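You operate a simulated robot arm through the tools that you are given. There is no shell and no other tool.

You are at the controls of a simulated robot arm. One attempt, no reset.

## Task
Sort all three steel bolts into the bench's gauge by size; one lies in the green bin.
Fine: each goes in the hole of its size; slide the white lid shut again. Where these are worked on the way, their far stop is far enough and under half their travel is too little: white lid.

Only the result counts: the job must be done as asked and must still hold three seconds after the hand-in. Knocking over, shifting, dropping, spilling or breaking anything else fails it. A push-on lid holds only when it is set on centred and level and pressed home; a screw cap is set on level and turned clockwise until tight.

## Robot
A 6-joint arm with a fingered hand, fixed in place. Base frame: the origin is on the floor under the middle of its stand, x ahead of it, y to its left, z up. Lengths are in cm, angles in degrees, forces in N, time in s.
With the tool pointing down near the work surface it reaches from about 22 to 58 cm from the base axis. Its first joint turns from -166.0 to 166.0 degrees. Payload 3.2 kg.
The tool frame sits at the grasp point between the pads (the TCP): z along the fingers, y along the line on which they close. The tips reach 2.2 cm beyond it. The gripper opens to 11.2 cm; its body begins 6 cm behind the TCP. The gripper is a hand of 3 fingers: y runs from the thumb to the fingers, the wrist lies at [0, 0, -21.8] in the tool frame.
Orientation is told as [roll, pitch, yaw] about the base's x, y, z axes, in that order, counted from this pose: with the fingers straight down and closing along the base's y, the tool's x points along the base's -x, its y along +y and its z along -z.

## Interface
- The arm moves only by the tool jog_arm. Its argument "rows" is a list of rows, each a list of 6 numbers: the shift along the tool's x, y, z in cm, then the turn, a rotation vector about the tool's x, y, z in degrees. In form: [[dx, dy, dz, rx, ry, rz], ...]. A call has 1 to 20 rows; each row is the pose to reach, as a shift and turn from the pose commanded when the call began, along the tool's axes at that moment. Each row takes 0.2 s and may step no farther than 5 cm and 8.6 degrees from the row before; otherwise, the whole call is refused. A pose out of reach is approached as far as the arm can. The call stops where the force on the tool passes 40 N (or 10 N more than at its start, if that is more) or the arm is blocked; 0.2 s more then pass. In this call time passes only in rows, and 0.2 s behind the last. The reply holds the time, the measured pose of the TCP, the force on the tool along the base axes, the opening and the grip force, in the units named above and with some noise, with the torque about the TCP (base axes, N m) and any sound that the robot's microphone picked up.
- Cameras (640 x 400 px; columns grow to the right, rows downward): "scene" is fixed at [40.26, -50.14, 150.58]; the picture's right is [0.98, 0.20, 0.00], its down [0.07, -0.37, -0.93] and it looks along [-0.18, 0.91, -0.38] (base axes); focal length 353 px, centre (320, 200). "wrist" rides on the gripper at [6.6, 0.3, -8] in the tool frame; the picture's right is [-0.05, 1.00, 0.00], its down [-0.77, -0.04, -0.64] and it looks along [-0.63, -0.03, 0.77] (tool axes); focal length 275 px, centre (320, 200).
- capture(camera): a new picture of that camera. No time passes.
- slide_trunk(by): slides the trunk up (or, below 0, down) by that many cm; the arm rides with it, the base frame stays. It gives what a move gives, with no picture.
- set_fingers(finger1, finger2, thumb_bend): sets how far each is bent, from 0 (flat) to 100 (curled in); at 30 the hand is open as for a grip, at 70 the pads meet at the TCP. One left out holds its place. A second passes; each finger stops where it meets its share of the squeeze, and holds until it gets a number again. It is the only way to open and close the hand. It gives what a move gives, with no picture; readings hold the bend of each and the force on the fingers (four entries, about 0 where the hand has none), thumb and palm.
- measure_at(camera, pixels): for up to 12 pixels [column, row] of the newest picture of that camera ("zoom" is the newest enlarged one), the place [x, y, z] in the base frame of the surface seen there, good to about 0.3 cm. No time passes.
- zoom(camera, box): a new picture of the part [left, top, right, bottom] of that camera's present view, enlarged. No time passes.
- close_job(): hands the job in; it is judged then, once.

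Open the gripper and draw the arm clear of the work before you hand the job in, unless the task says otherwise.

The tools are called as a command line: name --pt "numbers of a row" for each row, then --argument value for the rest, lists and objects as JSON in quotes. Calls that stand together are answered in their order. jog_arm: Moves the arm, as the interface text tells. Its arguments: {"type":"object","properties":{"rows":{"type":"array","items":{"type":"array","items":{"type":"number"}}}},"required":["rows"]} The other tools are called the same way: slide_trunk (by) moves the trunk up or down; set_fingers (finger1, finger2, thumb_bend) moves the fingers one by one; capture (camera) takes a picture; measure_at (camera, pixels) gives the place of the surface under pixels of a picture; zoom (camera, box) takes an enlarged picture of a part of a camera's view; close_job () hands the job in.

At the start:

```text
time: 0.0
tcp_pos: [2.13, 27.89, 121.04]
tcp_rot: [0.0, 0.1, 0.0]
wrist_force: [-0.6, 0.4, -0.7]
torque: [-0.03, 0.0, 0.02]
finger_gap: 11.17
gripper_force: 0.0
shape: jaw
bend: [30.0, 30.0, 30.0]
finger forces: [0.0, 0.0, 0.1, 0.0, 0.0, 0.0]
trunk travel left (down, up): [-52.5, 6.5]
```

scene: 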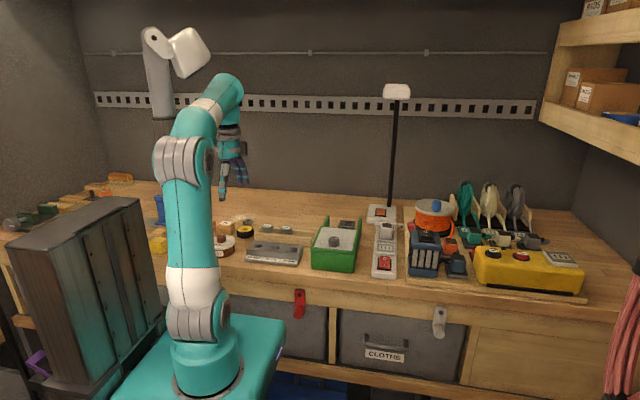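
wrist: 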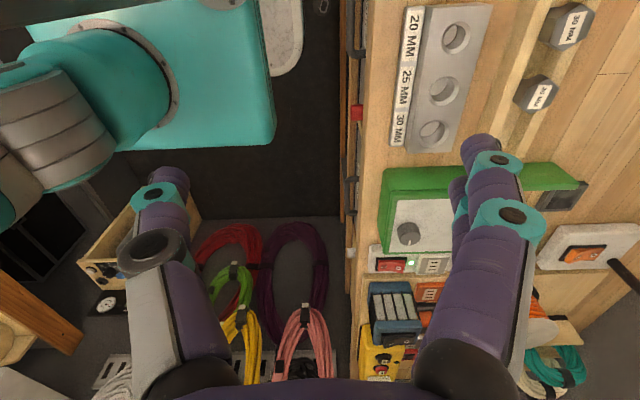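

I begin by looking closer at the gauge, the bin and the bolts in both views.

zoom --camera "scene" --box '[200, 200, 380, 290]'

zoom --camera "wrist" --box '[340, 0, 640, 270]'

```text
3.56 times, centred on (290, 245) of scene
```

zoom: 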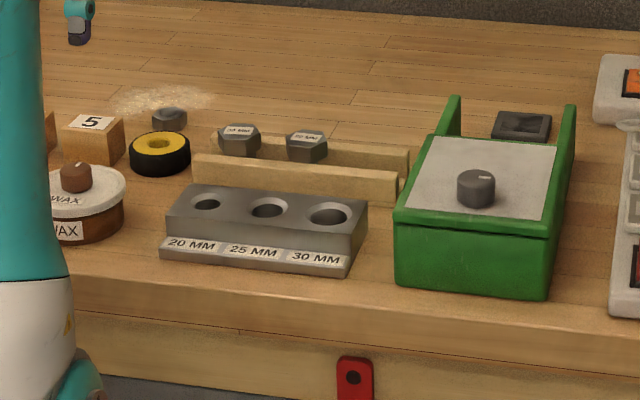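

```text
1.48 times, centred on (490, 135) of wrist
```

zoom: 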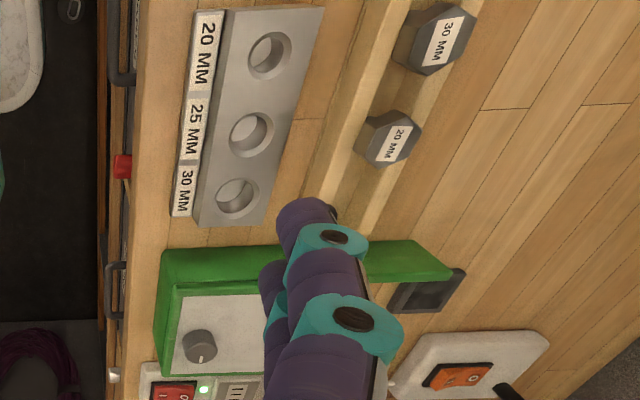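

The wrist zoom shows the bolts labelled 30 MM (435,40) and 20 MM (390,138) in a rail, the gauge holes at (268,57), (250,133), (237,196), and a white lid with knob at (198,347). I measure these places.

measure_at --camera "zoom" --pixels '[[435, 40], [390, 138], [300, 30], [285, 100], [268, 190], [225, 90], [205, 215], [198, 347], [235, 300], [420, 260], [480, 90], [265, 75]]'

zoom --camera "scene" --box '[240, 215, 320, 265]'

zoom --camera "scene" --box '[300, 210, 380, 280]'

```text
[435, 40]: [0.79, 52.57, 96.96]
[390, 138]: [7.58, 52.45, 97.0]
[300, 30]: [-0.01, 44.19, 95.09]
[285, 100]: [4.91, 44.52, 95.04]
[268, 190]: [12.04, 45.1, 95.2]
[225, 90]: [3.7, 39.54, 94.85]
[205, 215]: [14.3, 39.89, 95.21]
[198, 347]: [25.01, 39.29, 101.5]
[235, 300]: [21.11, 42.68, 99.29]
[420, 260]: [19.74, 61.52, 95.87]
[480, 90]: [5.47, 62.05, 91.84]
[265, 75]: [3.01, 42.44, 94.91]
```

```text
8.00 times, centred on (280, 240) of scene
```

zoom: 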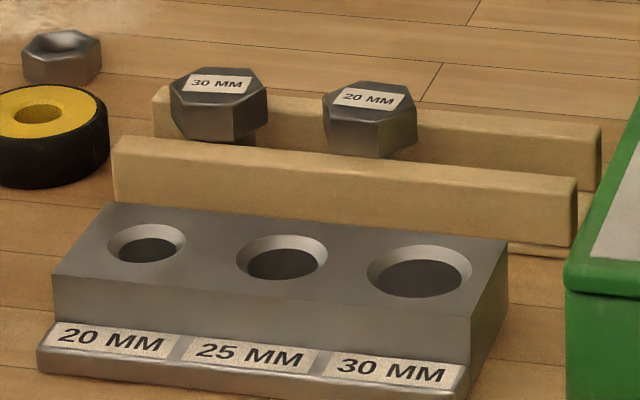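

```text
5.71 times, centred on (340, 245) of scene
```

zoom: 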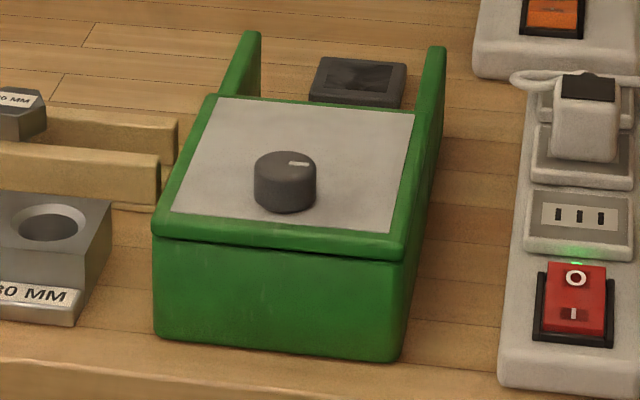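

The lid lies in the bin's frame with rails running back (+y). I measure the bin, its rails, and the dark square behind it at (355,85).

measure_at --camera "zoom" --pixels '[[285, 165], [300, 160], [215, 105], [410, 118], [180, 210], [385, 235], [250, 40], [437, 55], [355, 85], [280, 290], [350, 62], [280, 240]]'

measure_at --camera "scene" --pixels '[[298, 246], [266, 228], [286, 229], [270, 240], [312, 241], [345, 225], [245, 231], [248, 222], [222, 245], [300, 262]]'

```text
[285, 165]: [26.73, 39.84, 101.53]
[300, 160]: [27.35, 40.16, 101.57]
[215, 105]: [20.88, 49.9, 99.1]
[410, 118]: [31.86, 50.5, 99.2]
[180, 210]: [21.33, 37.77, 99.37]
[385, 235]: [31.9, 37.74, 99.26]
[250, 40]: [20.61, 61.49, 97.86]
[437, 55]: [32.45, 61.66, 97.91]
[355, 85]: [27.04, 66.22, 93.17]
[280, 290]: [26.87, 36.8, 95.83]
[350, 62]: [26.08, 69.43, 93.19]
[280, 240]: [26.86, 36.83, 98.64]
```

```text
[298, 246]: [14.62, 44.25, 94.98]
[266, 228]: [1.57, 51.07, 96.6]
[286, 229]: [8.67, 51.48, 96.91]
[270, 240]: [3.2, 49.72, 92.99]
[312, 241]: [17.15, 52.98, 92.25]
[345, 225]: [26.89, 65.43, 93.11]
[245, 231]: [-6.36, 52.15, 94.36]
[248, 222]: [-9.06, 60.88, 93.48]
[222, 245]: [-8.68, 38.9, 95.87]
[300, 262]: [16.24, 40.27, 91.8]
```

Everything is about 25–30 cm below the hand; I move the hand ahead (+y) at height to get a clear wrist view of the bolts and the bin.

jog_arm --pt "0 3 0 0 0 0" --pt "0 6 0 0 0 0" --pt "0 9 0 0 0 0" --pt "0 12 0 0 0 0" --pt "0 15 0 0 0 0"

capture --camera "wrist"

capture --camera "scene"

```text
time: 1.2
tcp_pos: [2.33, 41.23, 119.96]
tcp_rot: [0.1, 0.0, 0.0]
wrist_force: [-0.4, 0.5, 0.1]
torque: [-0.01, 0.04, 0.03]
finger_gap: 11.22
gripper_force: 0.0
shape: jaw
bend: [30.0, 30.0, 30.0]
finger forces: [0.1, 0.1, 0.1, 0.0, 0.0, 0.0]
out of reach, approached as far as the arm can: row 5
trunk travel left (down, up): [-52.5, 6.5]
```

```text
taken
```

wrist: 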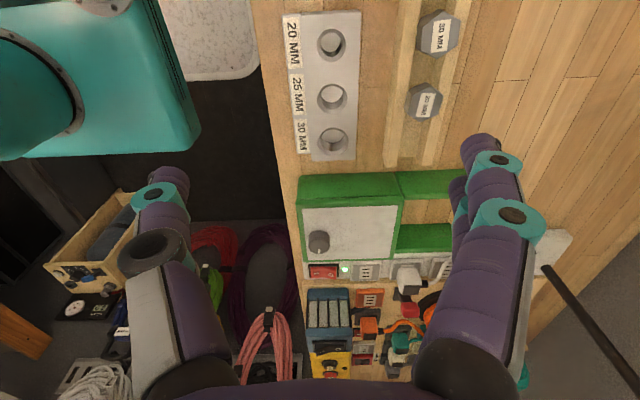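

```text
taken
```

scene: 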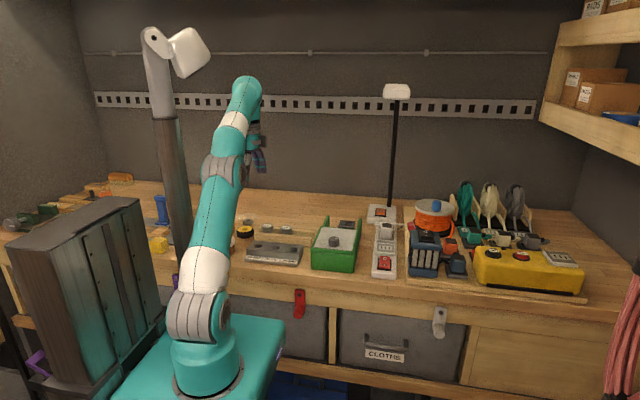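

The arm ran out of reach at this height. I measure where the shoulder and base sit to judge whether raising the trunk helps.

measure_at --camera "scene" --pixels '[[198, 320], [210, 370], [205, 280], [222, 168], [232, 120], [246, 88], [256, 135]]'

zoom --camera "wrist" --box '[270, 0, 500, 150]'

```text
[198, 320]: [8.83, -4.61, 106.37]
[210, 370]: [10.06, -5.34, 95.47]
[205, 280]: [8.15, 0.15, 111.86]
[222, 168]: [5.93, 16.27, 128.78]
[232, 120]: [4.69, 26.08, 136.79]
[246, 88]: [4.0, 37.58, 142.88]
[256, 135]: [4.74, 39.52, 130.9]
```

```text
2.67 times, centred on (385, 75) of wrist
```

zoom: 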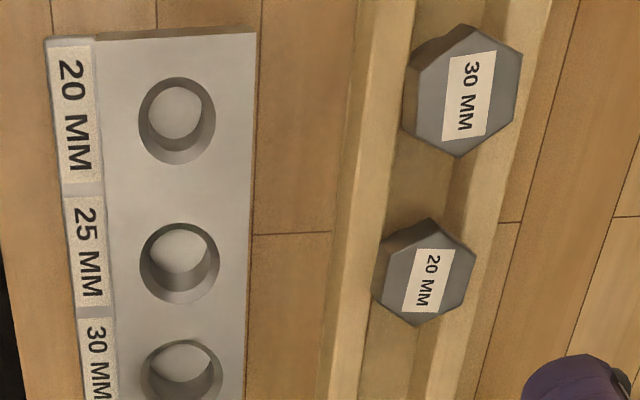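

The shoulder sits near z=106, so raising the trunk widens the reach at carrying heights. I raise it fully by 6.4 cm.

slide_trunk --by 6.4

```text
time: 2.2
tcp_pos: [2.19, 41.17, 126.27]
tcp_rot: [0.1, 0.0, 0.0]
wrist_force: [-0.3, 0.4, -0.6]
torque: [0.04, 0.0, 0.0]
finger_gap: 11.18
gripper_force: 0.0
shape: jaw
bend: [30.0, 30.0, 30.0]
finger forces: [0.0, 0.0, 0.1, 0.0, 0.0, 0.0]
trunk travel left (down, up): [-58.9, 0.1]
```

The TCP is at z=126; I go down about 14 cm, keeping well above the gauge (z 95) and bolts (z 97), for a closer look.

jog_arm --pt "0 0 3 0 0 0" --pt "0 0 6 0 0 0" --pt "0 0 9 0 0 0" --pt "0 0 12 0 0 0" --pt "0 0 14 0 0 0"

capture --camera "wrist"

capture --camera "scene"

```text
time: 3.4
tcp_pos: [2.22, 41.34, 112.19]
tcp_rot: [0.2, 0.1, -0.1]
wrist_force: [-0.1, 0.3, -0.3]
torque: [-0.02, -0.01, -0.02]
finger_gap: 11.19
gripper_force: 0.1
shape: jaw
bend: [30.0, 30.0, 30.0]
finger forces: [0.1, 0.0, 0.1, 0.0, 0.0, 0.0]
trunk travel left (down, up): [-58.9, 0.1]
```

```text
taken
```

wrist: 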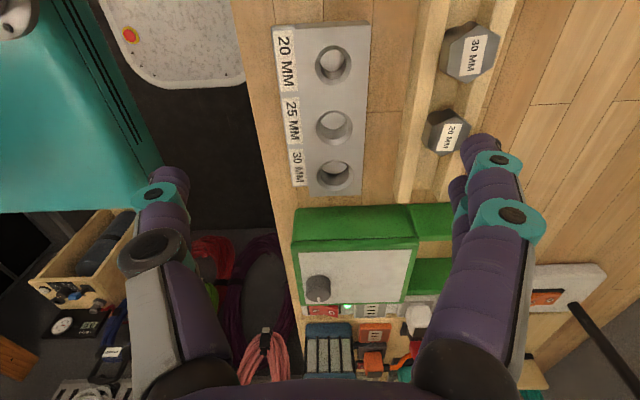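

```text
taken
```

scene: 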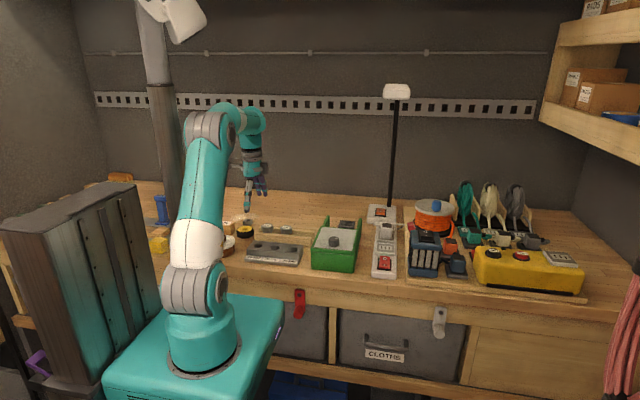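

The view is good now; I zoom into gauge and bolts to measure them exactly.

zoom --camera "wrist" --box '[380, 0, 540, 100]'

measure_at --camera "zoom" --pixels '[[375, 220], [315, 90], [455, 110], [440, 290], [320, 300], [375, 320], [380, 120], [266, 505], [190, 200], [260, 200], [500, 200], [300, 380]]'

zoom --camera "wrist" --box '[380, 70, 540, 170]'

zoom --camera "wrist" --box '[260, 10, 420, 110]'

zoom --camera "wrist" --box '[260, 100, 420, 200]'

```text
4.00 times, centred on (460, 50) of wrist
```

zoom: 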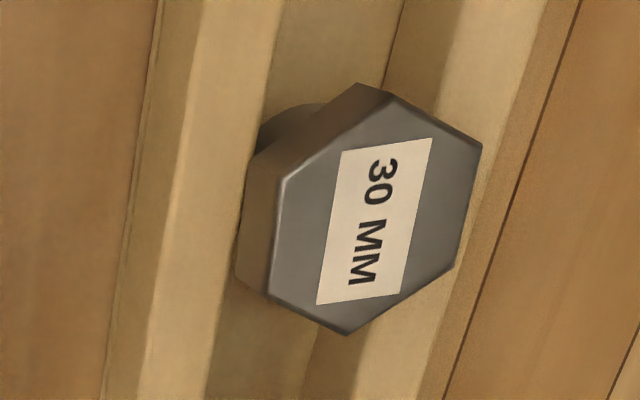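

```text
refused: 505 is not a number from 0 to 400
```

```text
4.00 times, centred on (460, 120) of wrist
```

zoom: 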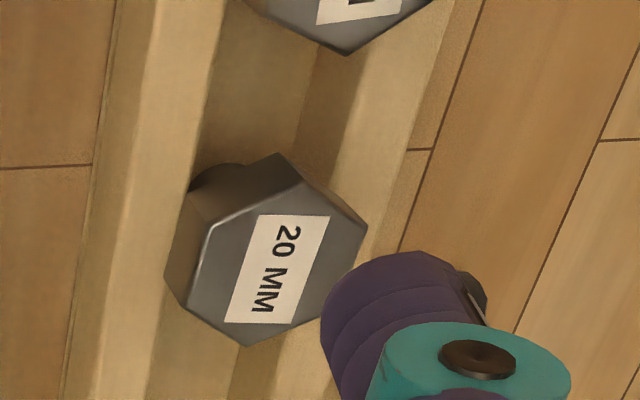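

```text
4.00 times, centred on (340, 60) of wrist
```

zoom: 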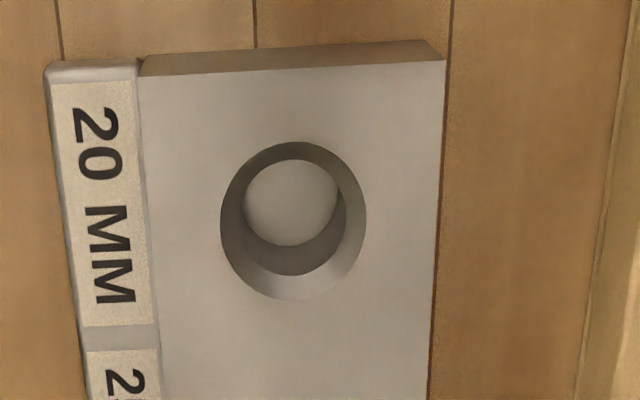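

```text
4.00 times, centred on (340, 150) of wrist
```

zoom: 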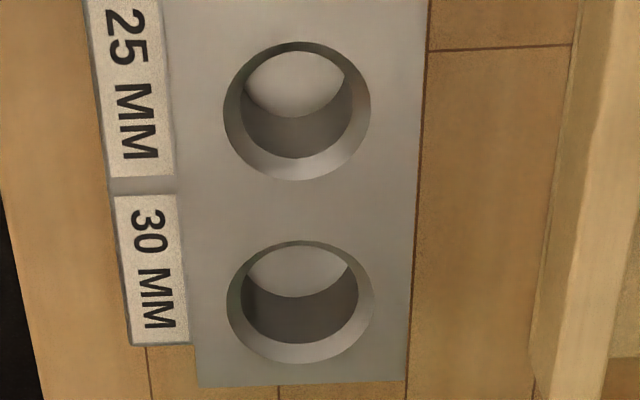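

I measure the rims of the three gauge holes (around wrist pixels (333,65), (334,127), (335,175)) and then the bolt heads.

measure_at --camera "wrist" --pixels '[[314.25, 65], [352.5, 63.75], [333.75, 44.5], [333.25, 86], [314.75, 127.5], [353.75, 126.25], [334.25, 109.5], [334.25, 146.25], [315.75, 175], [354.25, 174.25], [335, 159.25], [335, 191.75]]'

measure_at --camera "wrist" --pixels '[[472.9, 54.7], [448.5, 136.9], [477, 26], [499.5, 37], [493, 65.5], [466.8, 82], [448.5, 72.5], [452.5, 46], [455.5, 117], [471, 127], [461.5, 147.5], [441.5, 155.5]]'

measure_at --camera "wrist" --pixels '[[428, 147], [434, 128], [425, 60], [412, 100], [405, 160], [435, 80], [490, 90], [482, 112], [505, 90], [452, 98], [440, 60], [520, 30]]'

```text
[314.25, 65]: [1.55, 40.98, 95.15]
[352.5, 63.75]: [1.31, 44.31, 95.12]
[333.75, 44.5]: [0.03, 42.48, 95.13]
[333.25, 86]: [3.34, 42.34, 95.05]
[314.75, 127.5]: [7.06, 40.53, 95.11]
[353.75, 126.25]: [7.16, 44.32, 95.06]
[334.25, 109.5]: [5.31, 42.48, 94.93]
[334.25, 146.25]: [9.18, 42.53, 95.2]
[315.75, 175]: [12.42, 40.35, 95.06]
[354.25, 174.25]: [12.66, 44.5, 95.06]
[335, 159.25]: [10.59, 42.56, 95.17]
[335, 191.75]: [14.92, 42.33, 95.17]
```

```text
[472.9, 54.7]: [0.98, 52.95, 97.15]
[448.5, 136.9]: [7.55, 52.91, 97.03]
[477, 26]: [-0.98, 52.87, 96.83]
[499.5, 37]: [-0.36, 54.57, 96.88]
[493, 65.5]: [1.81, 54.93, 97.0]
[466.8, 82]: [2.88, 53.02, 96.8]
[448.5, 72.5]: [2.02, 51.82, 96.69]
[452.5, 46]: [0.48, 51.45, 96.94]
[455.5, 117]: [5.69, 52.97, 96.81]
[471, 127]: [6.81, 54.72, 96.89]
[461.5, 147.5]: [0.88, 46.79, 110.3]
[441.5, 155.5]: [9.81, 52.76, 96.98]
```

```text
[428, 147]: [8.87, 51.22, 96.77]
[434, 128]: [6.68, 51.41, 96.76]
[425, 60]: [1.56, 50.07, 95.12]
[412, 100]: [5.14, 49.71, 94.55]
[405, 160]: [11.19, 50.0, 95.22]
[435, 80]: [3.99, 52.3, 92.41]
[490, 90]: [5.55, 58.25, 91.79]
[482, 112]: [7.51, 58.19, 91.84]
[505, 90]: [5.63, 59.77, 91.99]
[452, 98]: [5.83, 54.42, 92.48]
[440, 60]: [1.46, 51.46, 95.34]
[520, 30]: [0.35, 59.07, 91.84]
```

Holes sit at about (1.6,42.5), (7.2,42.45), (12.65,42.43), top z 95.1; heads at (0.95,53.1) and (7.7,52.9), top z≈97, rails' top z≈95.2, flats facing ±y. I bend the fingers partly in free air to learn how the gap follows the bend.

set_fingers --finger1 52 --finger2 52 --thumb_bend 52

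capture --camera "wrist"

zoom --camera "scene" --box '[225, 150, 305, 220]'

```text
time: 4.4
tcp_pos: [2.22, 41.4, 112.11]
tcp_rot: [0.1, 0.1, -0.1]
wrist_force: [0.6, -0.1, 0.1]
torque: [-0.04, 0.01, -0.03]
finger_gap: 5.01
gripper_force: 0.1
shape: fingers
bend: [52.0, 52.0, 52.0]
finger forces: [0.1, 0.1, 0.0, 0.1, 0.1, 0.0]
trunk travel left (down, up): [-58.9, 0.1]
```

```text
taken
```

wrist: 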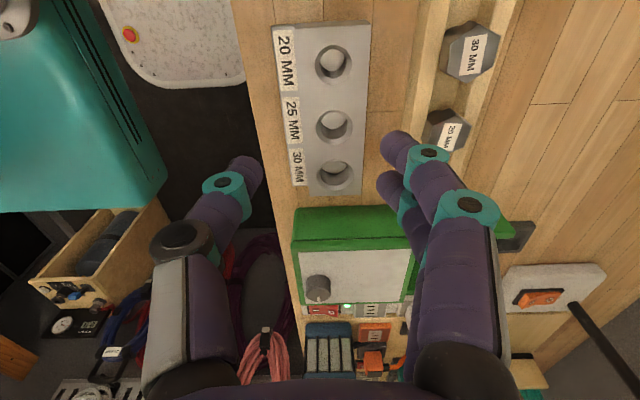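

```text
5.71 times, centred on (265, 185) of scene
```

zoom: 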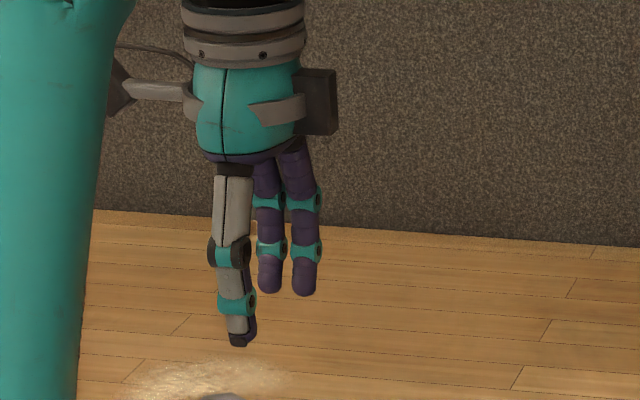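

The gap shrinks to 5.0 at bend 52 (about 0.28 cm per unit). I measure the fingertips (thumb (248,165), fingers (397,145),(388,185)) against the TCP.

measure_at --camera "wrist" --pixels '[[245, 163], [255, 170], [240, 180], [392, 145], [400, 140], [385, 183], [395, 190], [420, 175], [430, 152]]'

measure_at --camera "zoom" --pixels '[[238, 340], [238, 325], [270, 285], [303, 288], [303, 270], [232, 255], [235, 285], [270, 250], [230, 200], [265, 200]]'

```text
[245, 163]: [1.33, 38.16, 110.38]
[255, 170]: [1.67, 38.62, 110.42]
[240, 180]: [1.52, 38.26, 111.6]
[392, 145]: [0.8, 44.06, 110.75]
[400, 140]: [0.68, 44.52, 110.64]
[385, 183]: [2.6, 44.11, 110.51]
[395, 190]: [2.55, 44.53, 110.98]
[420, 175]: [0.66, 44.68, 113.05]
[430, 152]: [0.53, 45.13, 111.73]
```

```text
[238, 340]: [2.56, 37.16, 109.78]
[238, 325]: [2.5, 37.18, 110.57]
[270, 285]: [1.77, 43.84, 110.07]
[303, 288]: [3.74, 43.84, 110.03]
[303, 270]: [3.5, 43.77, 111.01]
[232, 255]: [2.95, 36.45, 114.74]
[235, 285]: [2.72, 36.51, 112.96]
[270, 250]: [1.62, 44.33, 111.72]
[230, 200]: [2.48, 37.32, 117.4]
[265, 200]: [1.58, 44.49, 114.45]
```

Tips end 2.2 cm below the TCP, the two fingers sit ±1 cm in x about it. I go above the 20 MM bolt at (7.7, 52.9), TCP z 103.

jog_arm --pt "-0.9 1.9 1.5 0 0 0" --pt "-1.8 3.8 3 0 0 0" --pt "-2.7 5.7 4.5 0 0 0" --pt "-3.6 7.6 6 0 0 0" --pt "-4.5 9.5 7.5 0 0 0" --pt "-5.5 11.5 9 0 0 0"

capture --camera "wrist"

zoom --camera "scene" --box '[240, 180, 320, 250]'

```text
time: 5.8
tcp_pos: [7.77, 52.85, 103.24]
tcp_rot: [0.1, 0.1, 0.0]
wrist_force: [-0.1, 0.8, 0.2]
torque: [0.01, -0.02, -0.01]
finger_gap: 4.97
gripper_force: 0.1
shape: fingers
bend: [52.0, 52.0, 52.0]
finger forces: [0.0, 0.0, 0.0, 0.0, 0.0, 0.1]
trunk travel left (down, up): [-58.9, 0.1]
```

```text
taken
```

wrist: 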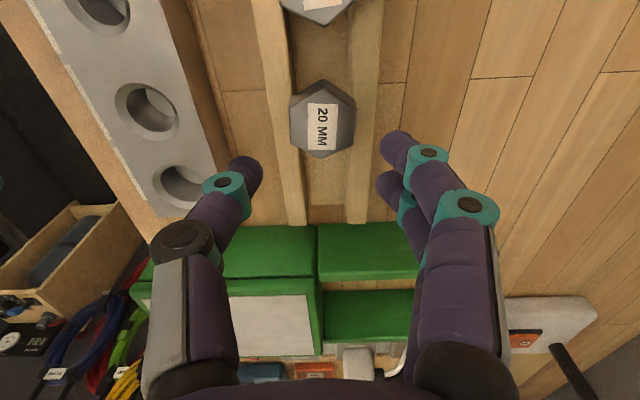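

```text
5.71 times, centred on (280, 215) of scene
```

zoom: 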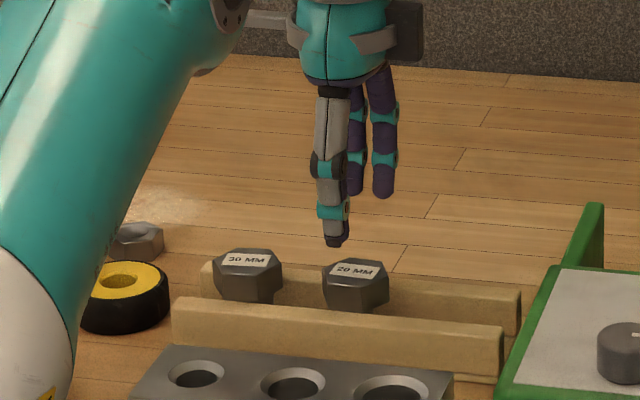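

The bolt now lies straight under the hand, its flats facing thumb and fingers. I measure the head's outline from this close view.

zoom --camera "wrist" --box '[260, 60, 388, 140]'

zoom --camera "wrist" --box '[260, 80, 388, 160]'

measure_at --camera "wrist" --pixels '[[322, 120], [293, 115], [351, 115], [322, 86], [322, 148], [300, 145], [342, 145], [283, 130], [297, 170], [362, 150], [355, 190], [330, 190]]'

```text
5.00 times, centred on (324, 100) of wrist
```

zoom: 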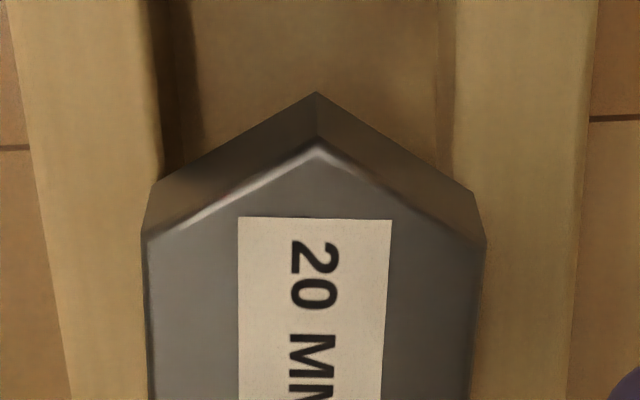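

```text
5.00 times, centred on (324, 120) of wrist
```

zoom: 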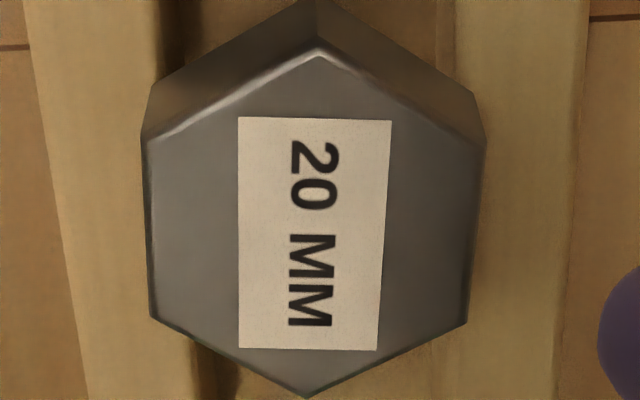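

```text
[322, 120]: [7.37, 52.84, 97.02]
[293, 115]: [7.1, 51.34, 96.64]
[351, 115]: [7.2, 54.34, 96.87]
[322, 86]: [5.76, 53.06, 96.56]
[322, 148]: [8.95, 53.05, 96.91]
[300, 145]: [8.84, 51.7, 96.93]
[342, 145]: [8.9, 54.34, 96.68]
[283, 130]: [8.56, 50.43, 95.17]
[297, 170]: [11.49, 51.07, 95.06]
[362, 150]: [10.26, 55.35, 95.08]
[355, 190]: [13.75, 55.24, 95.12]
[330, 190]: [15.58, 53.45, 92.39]
```

The head centre is (7.67, 53.0), across flats 3.5, turned about −4°. I descend to TCP z≈97.6 with the tips just above the rails (z 95.15), matching the turn.

jog_arm --pt "0.1 0.1 0.5 0 0 2" --pt "0.1 0.15 1.5 0 0 4" --pt "0.1 0.15 2.5 0 0 4" --pt "0.1 0.15 3.5 0 0 4" --pt "0.1 0.15 4.3 0 0 4" --pt "0.1 0.15 4.9 0 0 4" --pt "0.1 0.15 5.3 0 0 4" --pt "0.1 0.15 5.6 0 0 4" --pt "0.1 0.15 5.6 0 0 4"

capture --camera "wrist"

zoom --camera "scene" --box '[250, 195, 320, 250]'

```text
time: 7.8
tcp_pos: [7.72, 53.03, 97.83]
tcp_rot: [0.4, 0.0, -3.9]
wrist_force: [0.5, 0.3, 13.2]
torque: [0.19, -0.02, -0.02]
finger_gap: 5.03
gripper_force: 6.5
shape: fingers
bend: [52.0, 52.0, 52.0]
finger forces: [4.6, 4.9, 0.0, 0.1, 3.1, 0.0]
trunk travel left (down, up): [-58.9, 0.1]
```

```text
taken
```

wrist: 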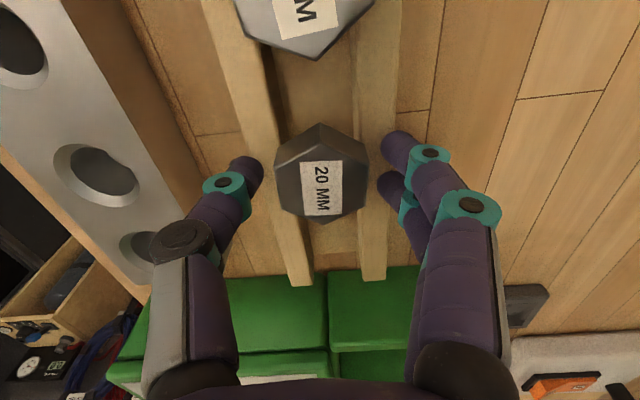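

```text
7.27 times, centred on (285, 222) of scene
```

zoom: 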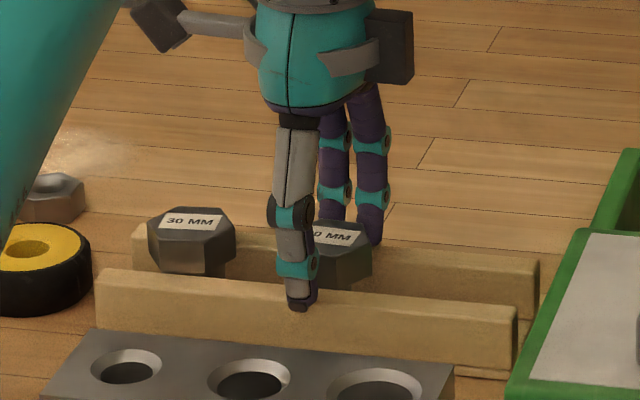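

The tips touch the rail tops (13 N up). I raise 0.4 cm so they are free before closing on the head.

jog_arm --pt "0 0 -0.2 0 0 0" --pt "0 0 -0.4 0 0 0"

```text
time: 8.4
tcp_pos: [7.68, 52.9, 97.94]
tcp_rot: [0.0, 0.1, -4.0]
wrist_force: [-0.3, 0.9, -0.5]
torque: [-0.01, 0.03, 0.02]
finger_gap: 4.96
gripper_force: 0.1
shape: fingers
bend: [52.0, 52.0, 52.0]
finger forces: [0.1, 0.0, 0.0, 0.1, 0.0, 0.0]
trunk travel left (down, up): [-58.9, 0.1]
```

The hand is free of the rails at z 97.94. I close thumb and fingers on the head.

set_fingers --finger1 70 --finger2 70 --thumb_bend 70

capture --camera "wrist"

zoom --camera "scene" --box '[250, 195, 320, 250]'

```text
time: 9.4
tcp_pos: [7.67, 52.92, 98.09]
tcp_rot: [0.2, 0.0, -3.9]
wrist_force: [-0.7, 0.3, -0.2]
torque: [0.01, -0.03, 0.0]
finger_gap: 3.2
gripper_force: 12.4
shape: fingers
bend: [60.0, 60.0, 62.0]
finger forces: [6.5, 6.5, 0.0, 0.0, 13.0, 0.1]
trunk travel left (down, up): [-58.9, 0.1]
```

```text
taken
```

wrist: 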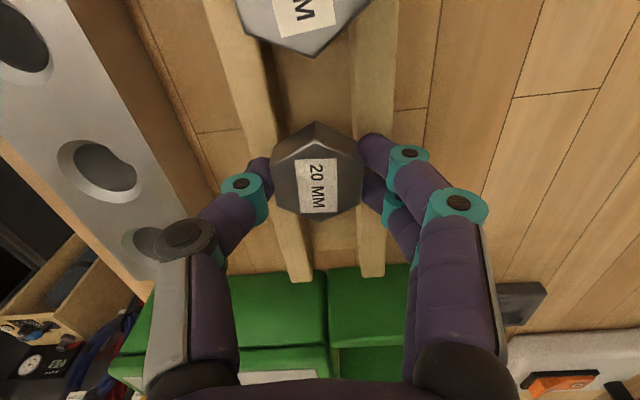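

```text
7.27 times, centred on (285, 222) of scene
```

zoom: 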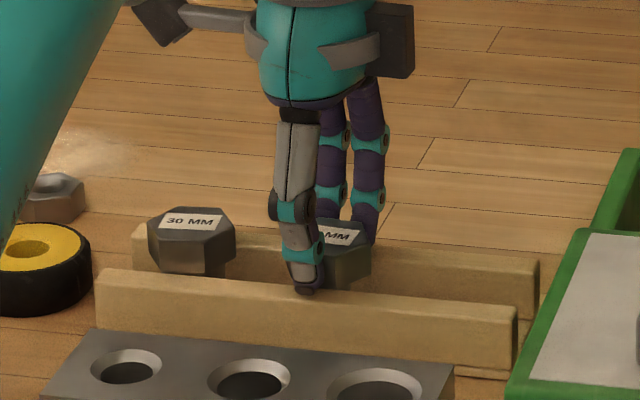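

All three fingers hold the head (6.5/6.5/13 N). I lift slowly by 2 cm and check that the bolt comes along.

jog_arm --pt "0 0 -0.4 0 0 0" --pt "0 0 -0.8 0 0 0" --pt "0 0 -1.3 0 0 0" --pt "0 0 -2 0 0 0"

capture --camera "wrist"

zoom --camera "scene" --box '[250, 195, 320, 250]'

```text
time: 10.4
tcp_pos: [7.59, 52.98, 100.03]
tcp_rot: [0.1, 0.0, -4.0]
wrist_force: [-0.1, 0.7, -0.5]
torque: [-0.01, 0.03, -0.01]
finger_gap: 3.21
gripper_force: 13.2
shape: fingers
bend: [60.0, 60.0, 62.0]
finger forces: [6.5, 6.5, 0.0, 0.0, 13.0, 0.0]
trunk travel left (down, up): [-58.9, 0.1]
```

```text
taken
```

wrist: 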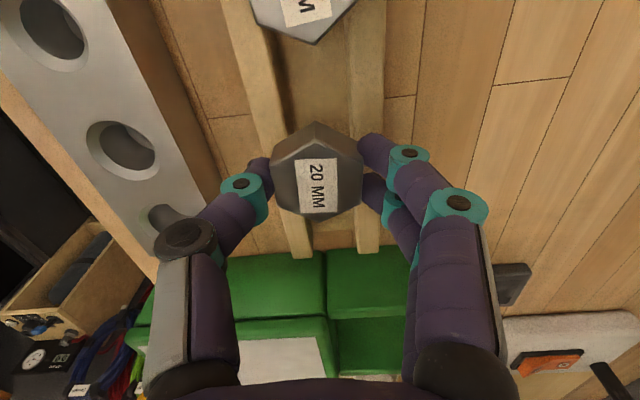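

```text
7.27 times, centred on (285, 222) of scene
```

zoom: 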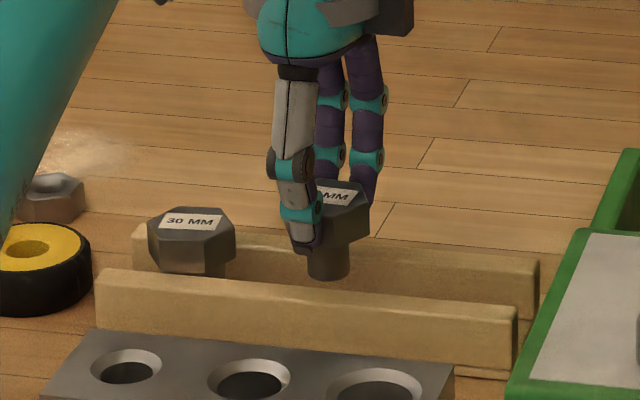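

The bolt rises with the hand, upright. I lift 3 cm more and then check how the head sits in the hand.

jog_arm --pt "0 0 -0.8 0 0 0" --pt "0 0 -1.6 0 0 0" --pt "0 0 -2.4 0 0 0" --pt "0 0 -3.2 0 0 0"

zoom --camera "wrist" --box '[240, 110, 400, 230]'

zoom --camera "scene" --box '[250, 185, 320, 240]'

```text
time: 11.4
tcp_pos: [7.58, 52.9, 103.31]
tcp_rot: [0.1, 0.0, -4.0]
wrist_force: [1.1, 0.2, -1.2]
torque: [-0.03, 0.02, 0.0]
finger_gap: 3.21
gripper_force: 13.4
shape: fingers
bend: [60.0, 60.0, 62.0]
finger forces: [6.4, 6.5, 0.0, 0.1, 12.9, 0.2]
trunk travel left (down, up): [-58.9, 0.1]
```

```text
3.33 times, centred on (320, 170) of wrist
```

zoom: 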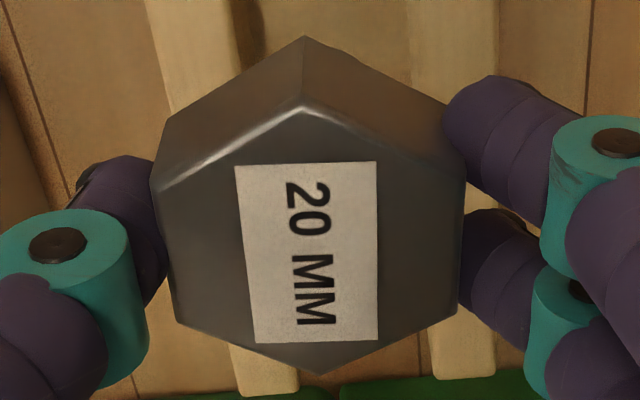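

```text
7.27 times, centred on (285, 212) of scene
```

zoom: 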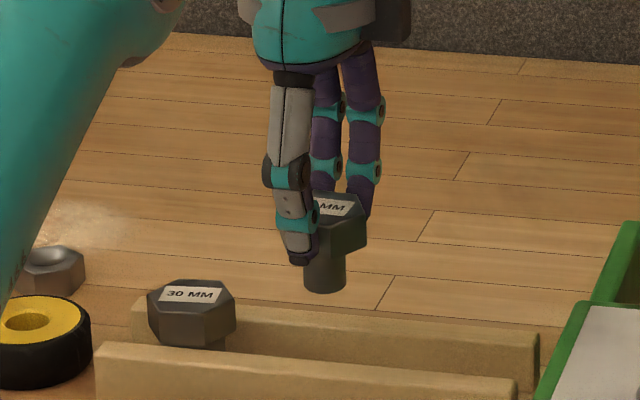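

The head sits centred in the hand (offset about (0,−0.1) in tool axes). I carry it at z 103 to above the 20 MM hole at (1.55, 42.5), straightening the yaw.

jog_arm --pt "0.5 -1.1 0 0 0 0" --pt "1.5 -3.0 0 0 0 -1" --pt "2.6 -5.2 0 0 0 -2" --pt "3.6 -7.3 0 0 0 -3" --pt "4.6 -9.3 0 0 0 -4" --pt "5.28 -10.67 0 0 0 -4" --pt "5.28 -10.67 0 0 0 -4"

capture --camera "wrist"

zoom --camera "scene" --box '[230, 200, 310, 270]'

```text
time: 13.0
tcp_pos: [1.71, 42.57, 103.26]
tcp_rot: [0.2, 0.0, 0.0]
wrist_force: [-0.4, -0.3, -0.5]
torque: [-0.01, 0.03, -0.02]
finger_gap: 3.21
gripper_force: 12.8
shape: fingers
bend: [60.0, 60.0, 62.0]
finger forces: [6.5, 6.5, 0.0, 0.0, 13.0, 0.0]
trunk travel left (down, up): [-58.9, 0.1]
```

```text
taken
```

wrist: 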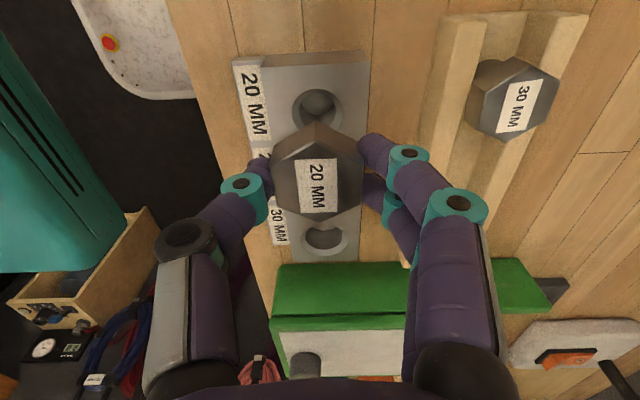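

```text
5.71 times, centred on (270, 235) of scene
```

zoom: 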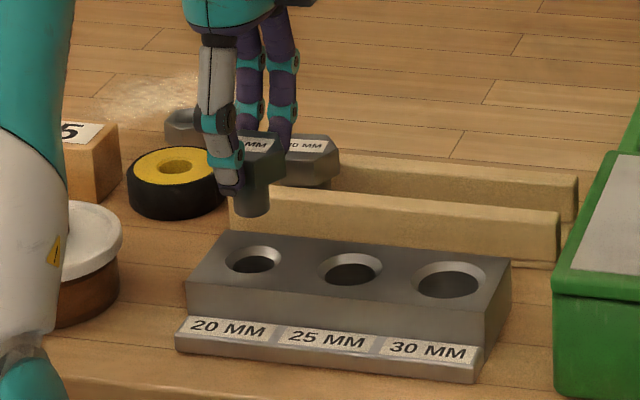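

The bolt hangs over the 20 MM hole. I zoom both views to check the alignment before lowering.

zoom --camera "wrist" --box '[240, 60, 400, 160]'

zoom --camera "scene" --box '[245, 215, 285, 250]'

```text
4.00 times, centred on (320, 110) of wrist
```

zoom: 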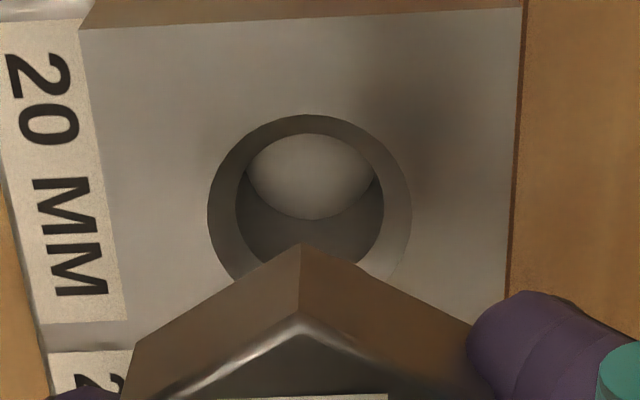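

```text
11.43 times, centred on (265, 232) of scene
```

zoom: 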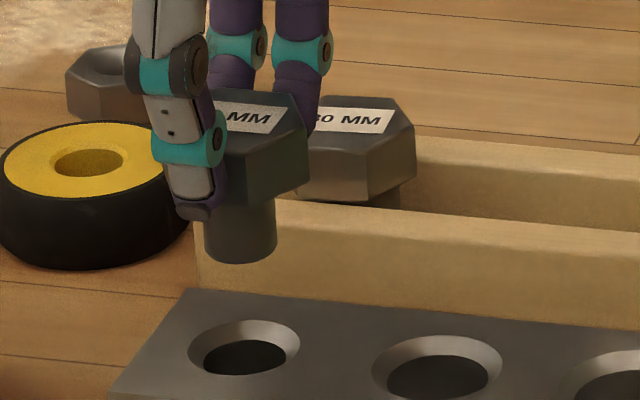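

Hole centre comes out at (1.60, 42.46), bolt at (1.71, 42.47): I correct 0.12 cm in −x and lower the bolt in small steps.

jog_arm --pt "0.12 0 0.5 0 0 0" --pt "0.12 0 1.2 0 0 0" --pt "0.12 0 1.8 0 0 0" --pt "0.12 0 2.3 0 0 0" --pt "0.12 0 2.7 0 0 0" --pt "0.12 0 3.1 0 0 0" --pt "0.12 0 3.5 0 0 0"

zoom --camera "scene" --box '[240, 215, 290, 260]'

```text
time: 14.6
tcp_pos: [1.48, 42.67, 99.82]
tcp_rot: [0.2, 0.0, 0.0]
wrist_force: [-0.5, 1.1, -0.4]
torque: [0.01, 0.01, -0.02]
finger_gap: 3.22
gripper_force: 12.6
shape: fingers
bend: [60.0, 60.0, 62.0]
finger forces: [6.4, 6.5, 0.0, 0.1, 12.9, 0.0]
trunk travel left (down, up): [-58.9, 0.1]
```

```text
8.89 times, centred on (265, 238) of scene
```

zoom: 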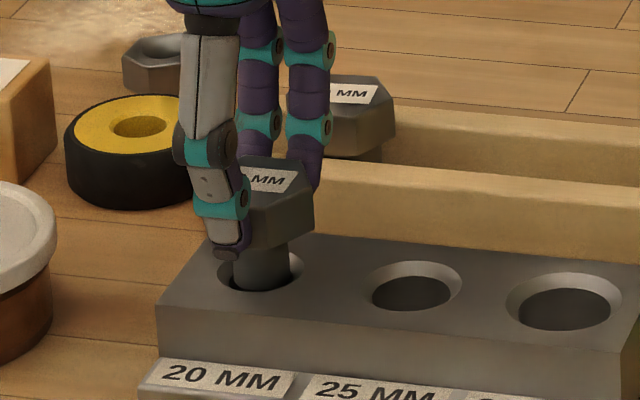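

The shank is inside the 20 MM hole with no side force. I lower the remaining ~1.8 cm gently.

jog_arm --pt "0 0 0.4 0 0 0" --pt "0 0 0.8 0 0 0" --pt "0 0 1.1 0 0 0" --pt "0 0 1.4 0 0 0" --pt "0 0 1.6 0 0 0" --pt "0 0 1.75 0 0 0"

zoom --camera "scene" --box '[240, 215, 290, 260]'

```text
time: 16.0
tcp_pos: [1.55, 42.72, 97.95]
tcp_rot: [0.1, 0.1, -0.1]
wrist_force: [0.0, -0.1, -1.1]
torque: [-0.02, 0.02, 0.0]
finger_gap: 3.21
gripper_force: 12.8
shape: fingers
bend: [60.0, 60.0, 62.0]
finger forces: [6.5, 6.5, 0.0, 0.0, 12.9, 0.0]
trunk travel left (down, up): [-58.9, 0.1]
```

```text
8.89 times, centred on (265, 238) of scene
```

zoom: 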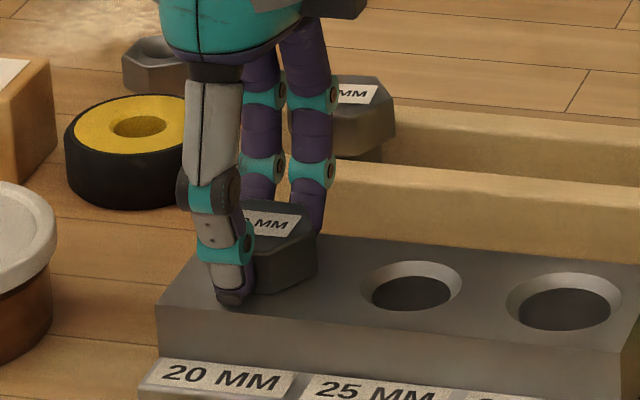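

No contact force yet, the head bottom is near the gauge top. I go 0.12 cm lower and read the force.

jog_arm --pt "0 0 0.06 0 0 0" --pt "0 0 0.12 0 0 0"

```text
time: 16.6
tcp_pos: [1.59, 42.78, 97.95]
tcp_rot: [0.2, 0.0, 0.0]
wrist_force: [-0.6, 0.2, 3.1]
torque: [-0.03, 0.01, 0.0]
finger_gap: 3.21
gripper_force: 13.8
shape: fingers
bend: [60.0, 60.0, 63.0]
finger forces: [6.8, 6.9, 0.0, 0.1, 13.6, 0.0]
trunk travel left (down, up): [-58.9, 0.1]
```

Light contact (3 N): the head is seated on the gauge. I open the fingers to bend 50.

set_fingers --finger1 50 --finger2 50 --thumb_bend 50

zoom --camera "scene" --box '[240, 215, 290, 260]'

```text
time: 17.6
tcp_pos: [1.64, 42.61, 97.89]
tcp_rot: [0.2, 0.1, 0.0]
wrist_force: [-0.2, 0.1, 0.5]
torque: [0.02, 0.01, -0.02]
finger_gap: 5.47
gripper_force: 0.0
shape: fingers
bend: [50.0, 50.0, 50.0]
finger forces: [0.0, 0.0, 0.0, 0.0, 0.1, 0.0]
trunk travel left (down, up): [-58.9, 0.1]
```

```text
8.89 times, centred on (265, 238) of scene
```

zoom: 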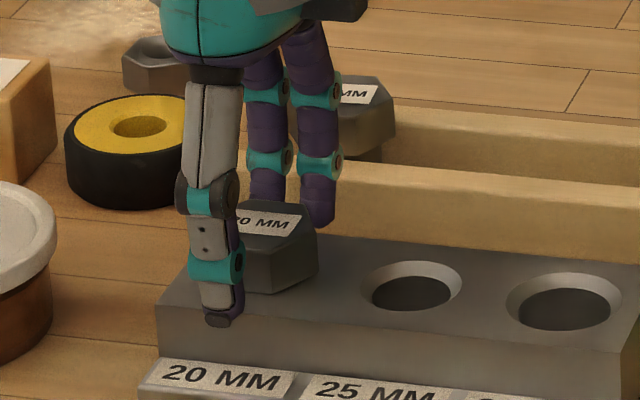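

The 20 MM bolt stands seated and free. I raise the hand and move over the 30 MM bolt near (0.95, 53.1).

jog_arm --pt "0 0 -0.7 0 0 0" --pt "0 0 -2 0 0 0" --pt "0 0 -4 0 0 0" --pt "0 0 -5.5 0 0 0" --pt "0.2 2.5 -5.5 0 0 0" --pt "0.4 5 -5.5 0 0 0" --pt "0.55 7.5 -5.5 0 0 0" --pt "0.65 9.5 -5.5 0 0 0" --pt "0.65 10.5 -5.5 0 0 0"

capture --camera "wrist"

zoom --camera "wrist" --box '[260, 80, 388, 160]'

zoom --camera "scene" --box '[230, 200, 310, 270]'

```text
time: 19.6
tcp_pos: [0.96, 53.18, 103.3]
tcp_rot: [0.1, 0.1, -0.1]
wrist_force: [-0.2, -0.2, -0.6]
torque: [-0.03, 0.02, 0.0]
finger_gap: 5.46
gripper_force: 0.0
shape: fingers
bend: [50.0, 50.0, 50.0]
finger forces: [0.0, 0.1, 0.0, 0.0, 0.0, 0.0]
trunk travel left (down, up): [-58.9, 0.1]
```

```text
taken
```

wrist: 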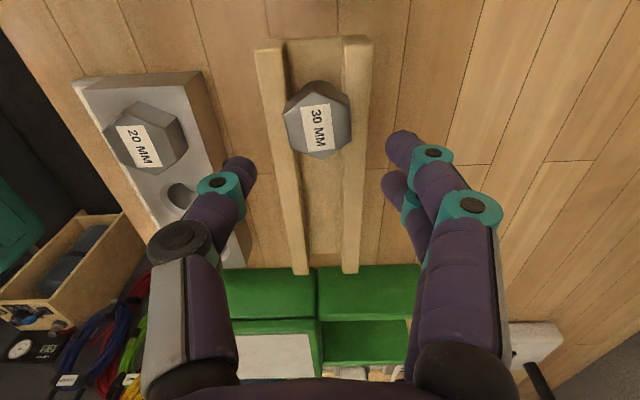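

```text
5.00 times, centred on (324, 120) of wrist
```

zoom: 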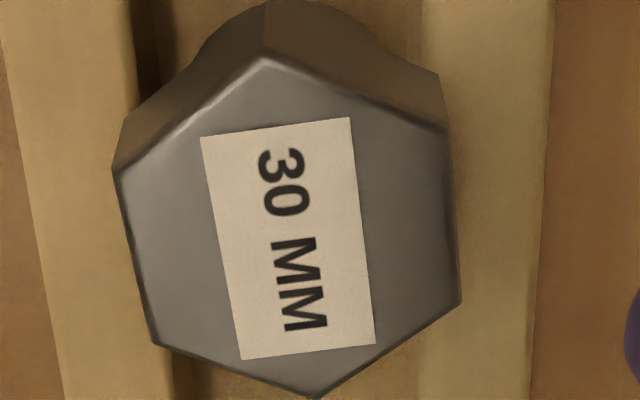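

```text
5.71 times, centred on (270, 235) of scene
```

zoom: 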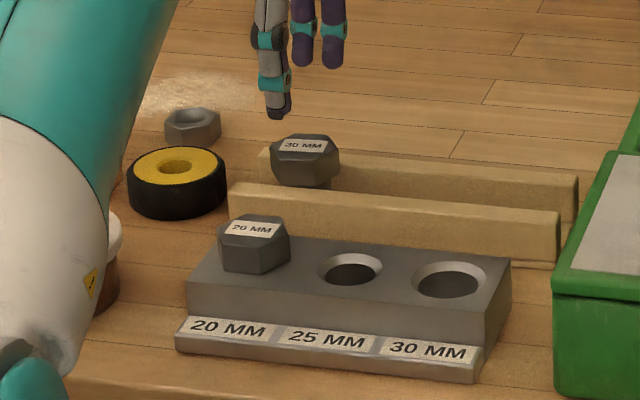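

The 30 MM head centre is (0.90, 53.11), turned +5.8°. I descend to TCP z≈98.0 (just above the rail contact height), turning to match.

jog_arm --pt "0.06 -0.07 0.5 0 0 -2" --pt "0.06 -0.07 1.3 0 0 -4" --pt "0.06 -0.07 2.3 0 0 -5.8" --pt "0.06 -0.07 3.3 0 0 -5.8" --pt "0.06 -0.07 4.1 0 0 -5.8" --pt "0.06 -0.07 4.7 0 0 -5.8" --pt "0.06 -0.07 5.1 0 0 -5.8" --pt "0.06 -0.07 5.25 0 0 -5.8"

capture --camera "wrist"

```text
time: 21.4
tcp_pos: [0.75, 53.01, 98.15]
tcp_rot: [0.0, 0.0, 5.7]
wrist_force: [-0.4, 0.4, -0.2]
torque: [0.0, 0.03, 0.02]
finger_gap: 5.48
gripper_force: 0.1
shape: fingers
bend: [50.0, 50.0, 50.0]
finger forces: [0.1, 0.1, 0.0, 0.1, 0.0, 0.0]
trunk travel left (down, up): [-58.9, 0.1]
```

```text
taken
```

wrist: 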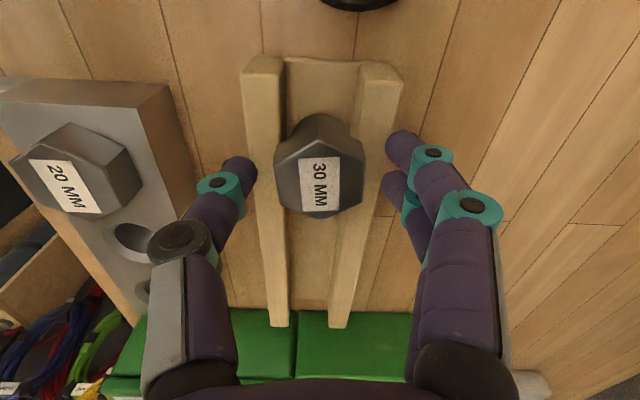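

The hand straddles the 30 MM head with no contact. I close on it.

set_fingers --finger1 70 --finger2 70 --thumb_bend 70

jog_arm --pt "0 0 -0.4 0 0 0" --pt "0 0 -0.8 0 0 0" --pt "0 0 -1.3 0 0 0" --pt "0 0 -2 0 0 0"

capture --camera "wrist"

zoom --camera "scene" --box '[230, 200, 310, 270]'

```text
time: 22.4
tcp_pos: [0.92, 53.1, 98.21]
tcp_rot: [0.0, 0.1, 5.8]
wrist_force: [1.3, -0.2, 0.0]
torque: [0.01, -0.02, 0.02]
finger_gap: 3.2
gripper_force: 13.4
shape: fingers
bend: [60.0, 60.0, 62.0]
finger forces: [6.5, 6.4, 0.0, 0.0, 13.0, 0.1]
trunk travel left (down, up): [-58.9, 0.1]
```

```text
time: 23.4
tcp_pos: [0.9, 53.08, 100.11]
tcp_rot: [0.0, 0.0, 5.8]
wrist_force: [-0.1, 0.3, -1.7]
torque: [0.0, -0.01, -0.02]
finger_gap: 3.2
gripper_force: 12.9
shape: fingers
bend: [60.0, 60.0, 62.0]
finger forces: [6.5, 6.4, 0.0, 0.0, 13.0, 0.1]
trunk travel left (down, up): [-58.9, 0.1]
```

```text
taken
```

wrist: 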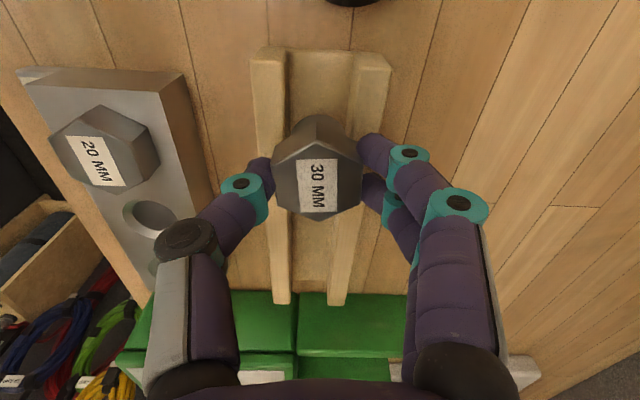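

```text
5.71 times, centred on (270, 235) of scene
```

zoom: 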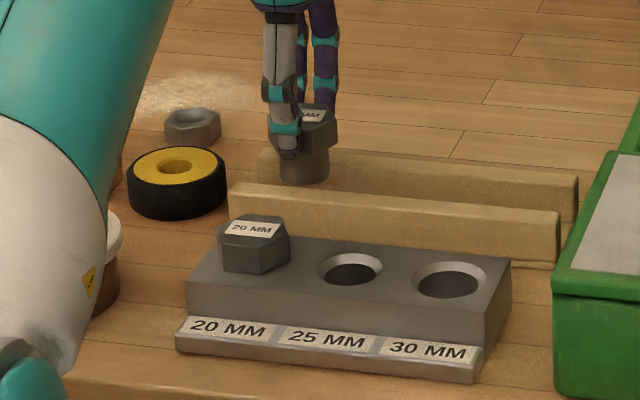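

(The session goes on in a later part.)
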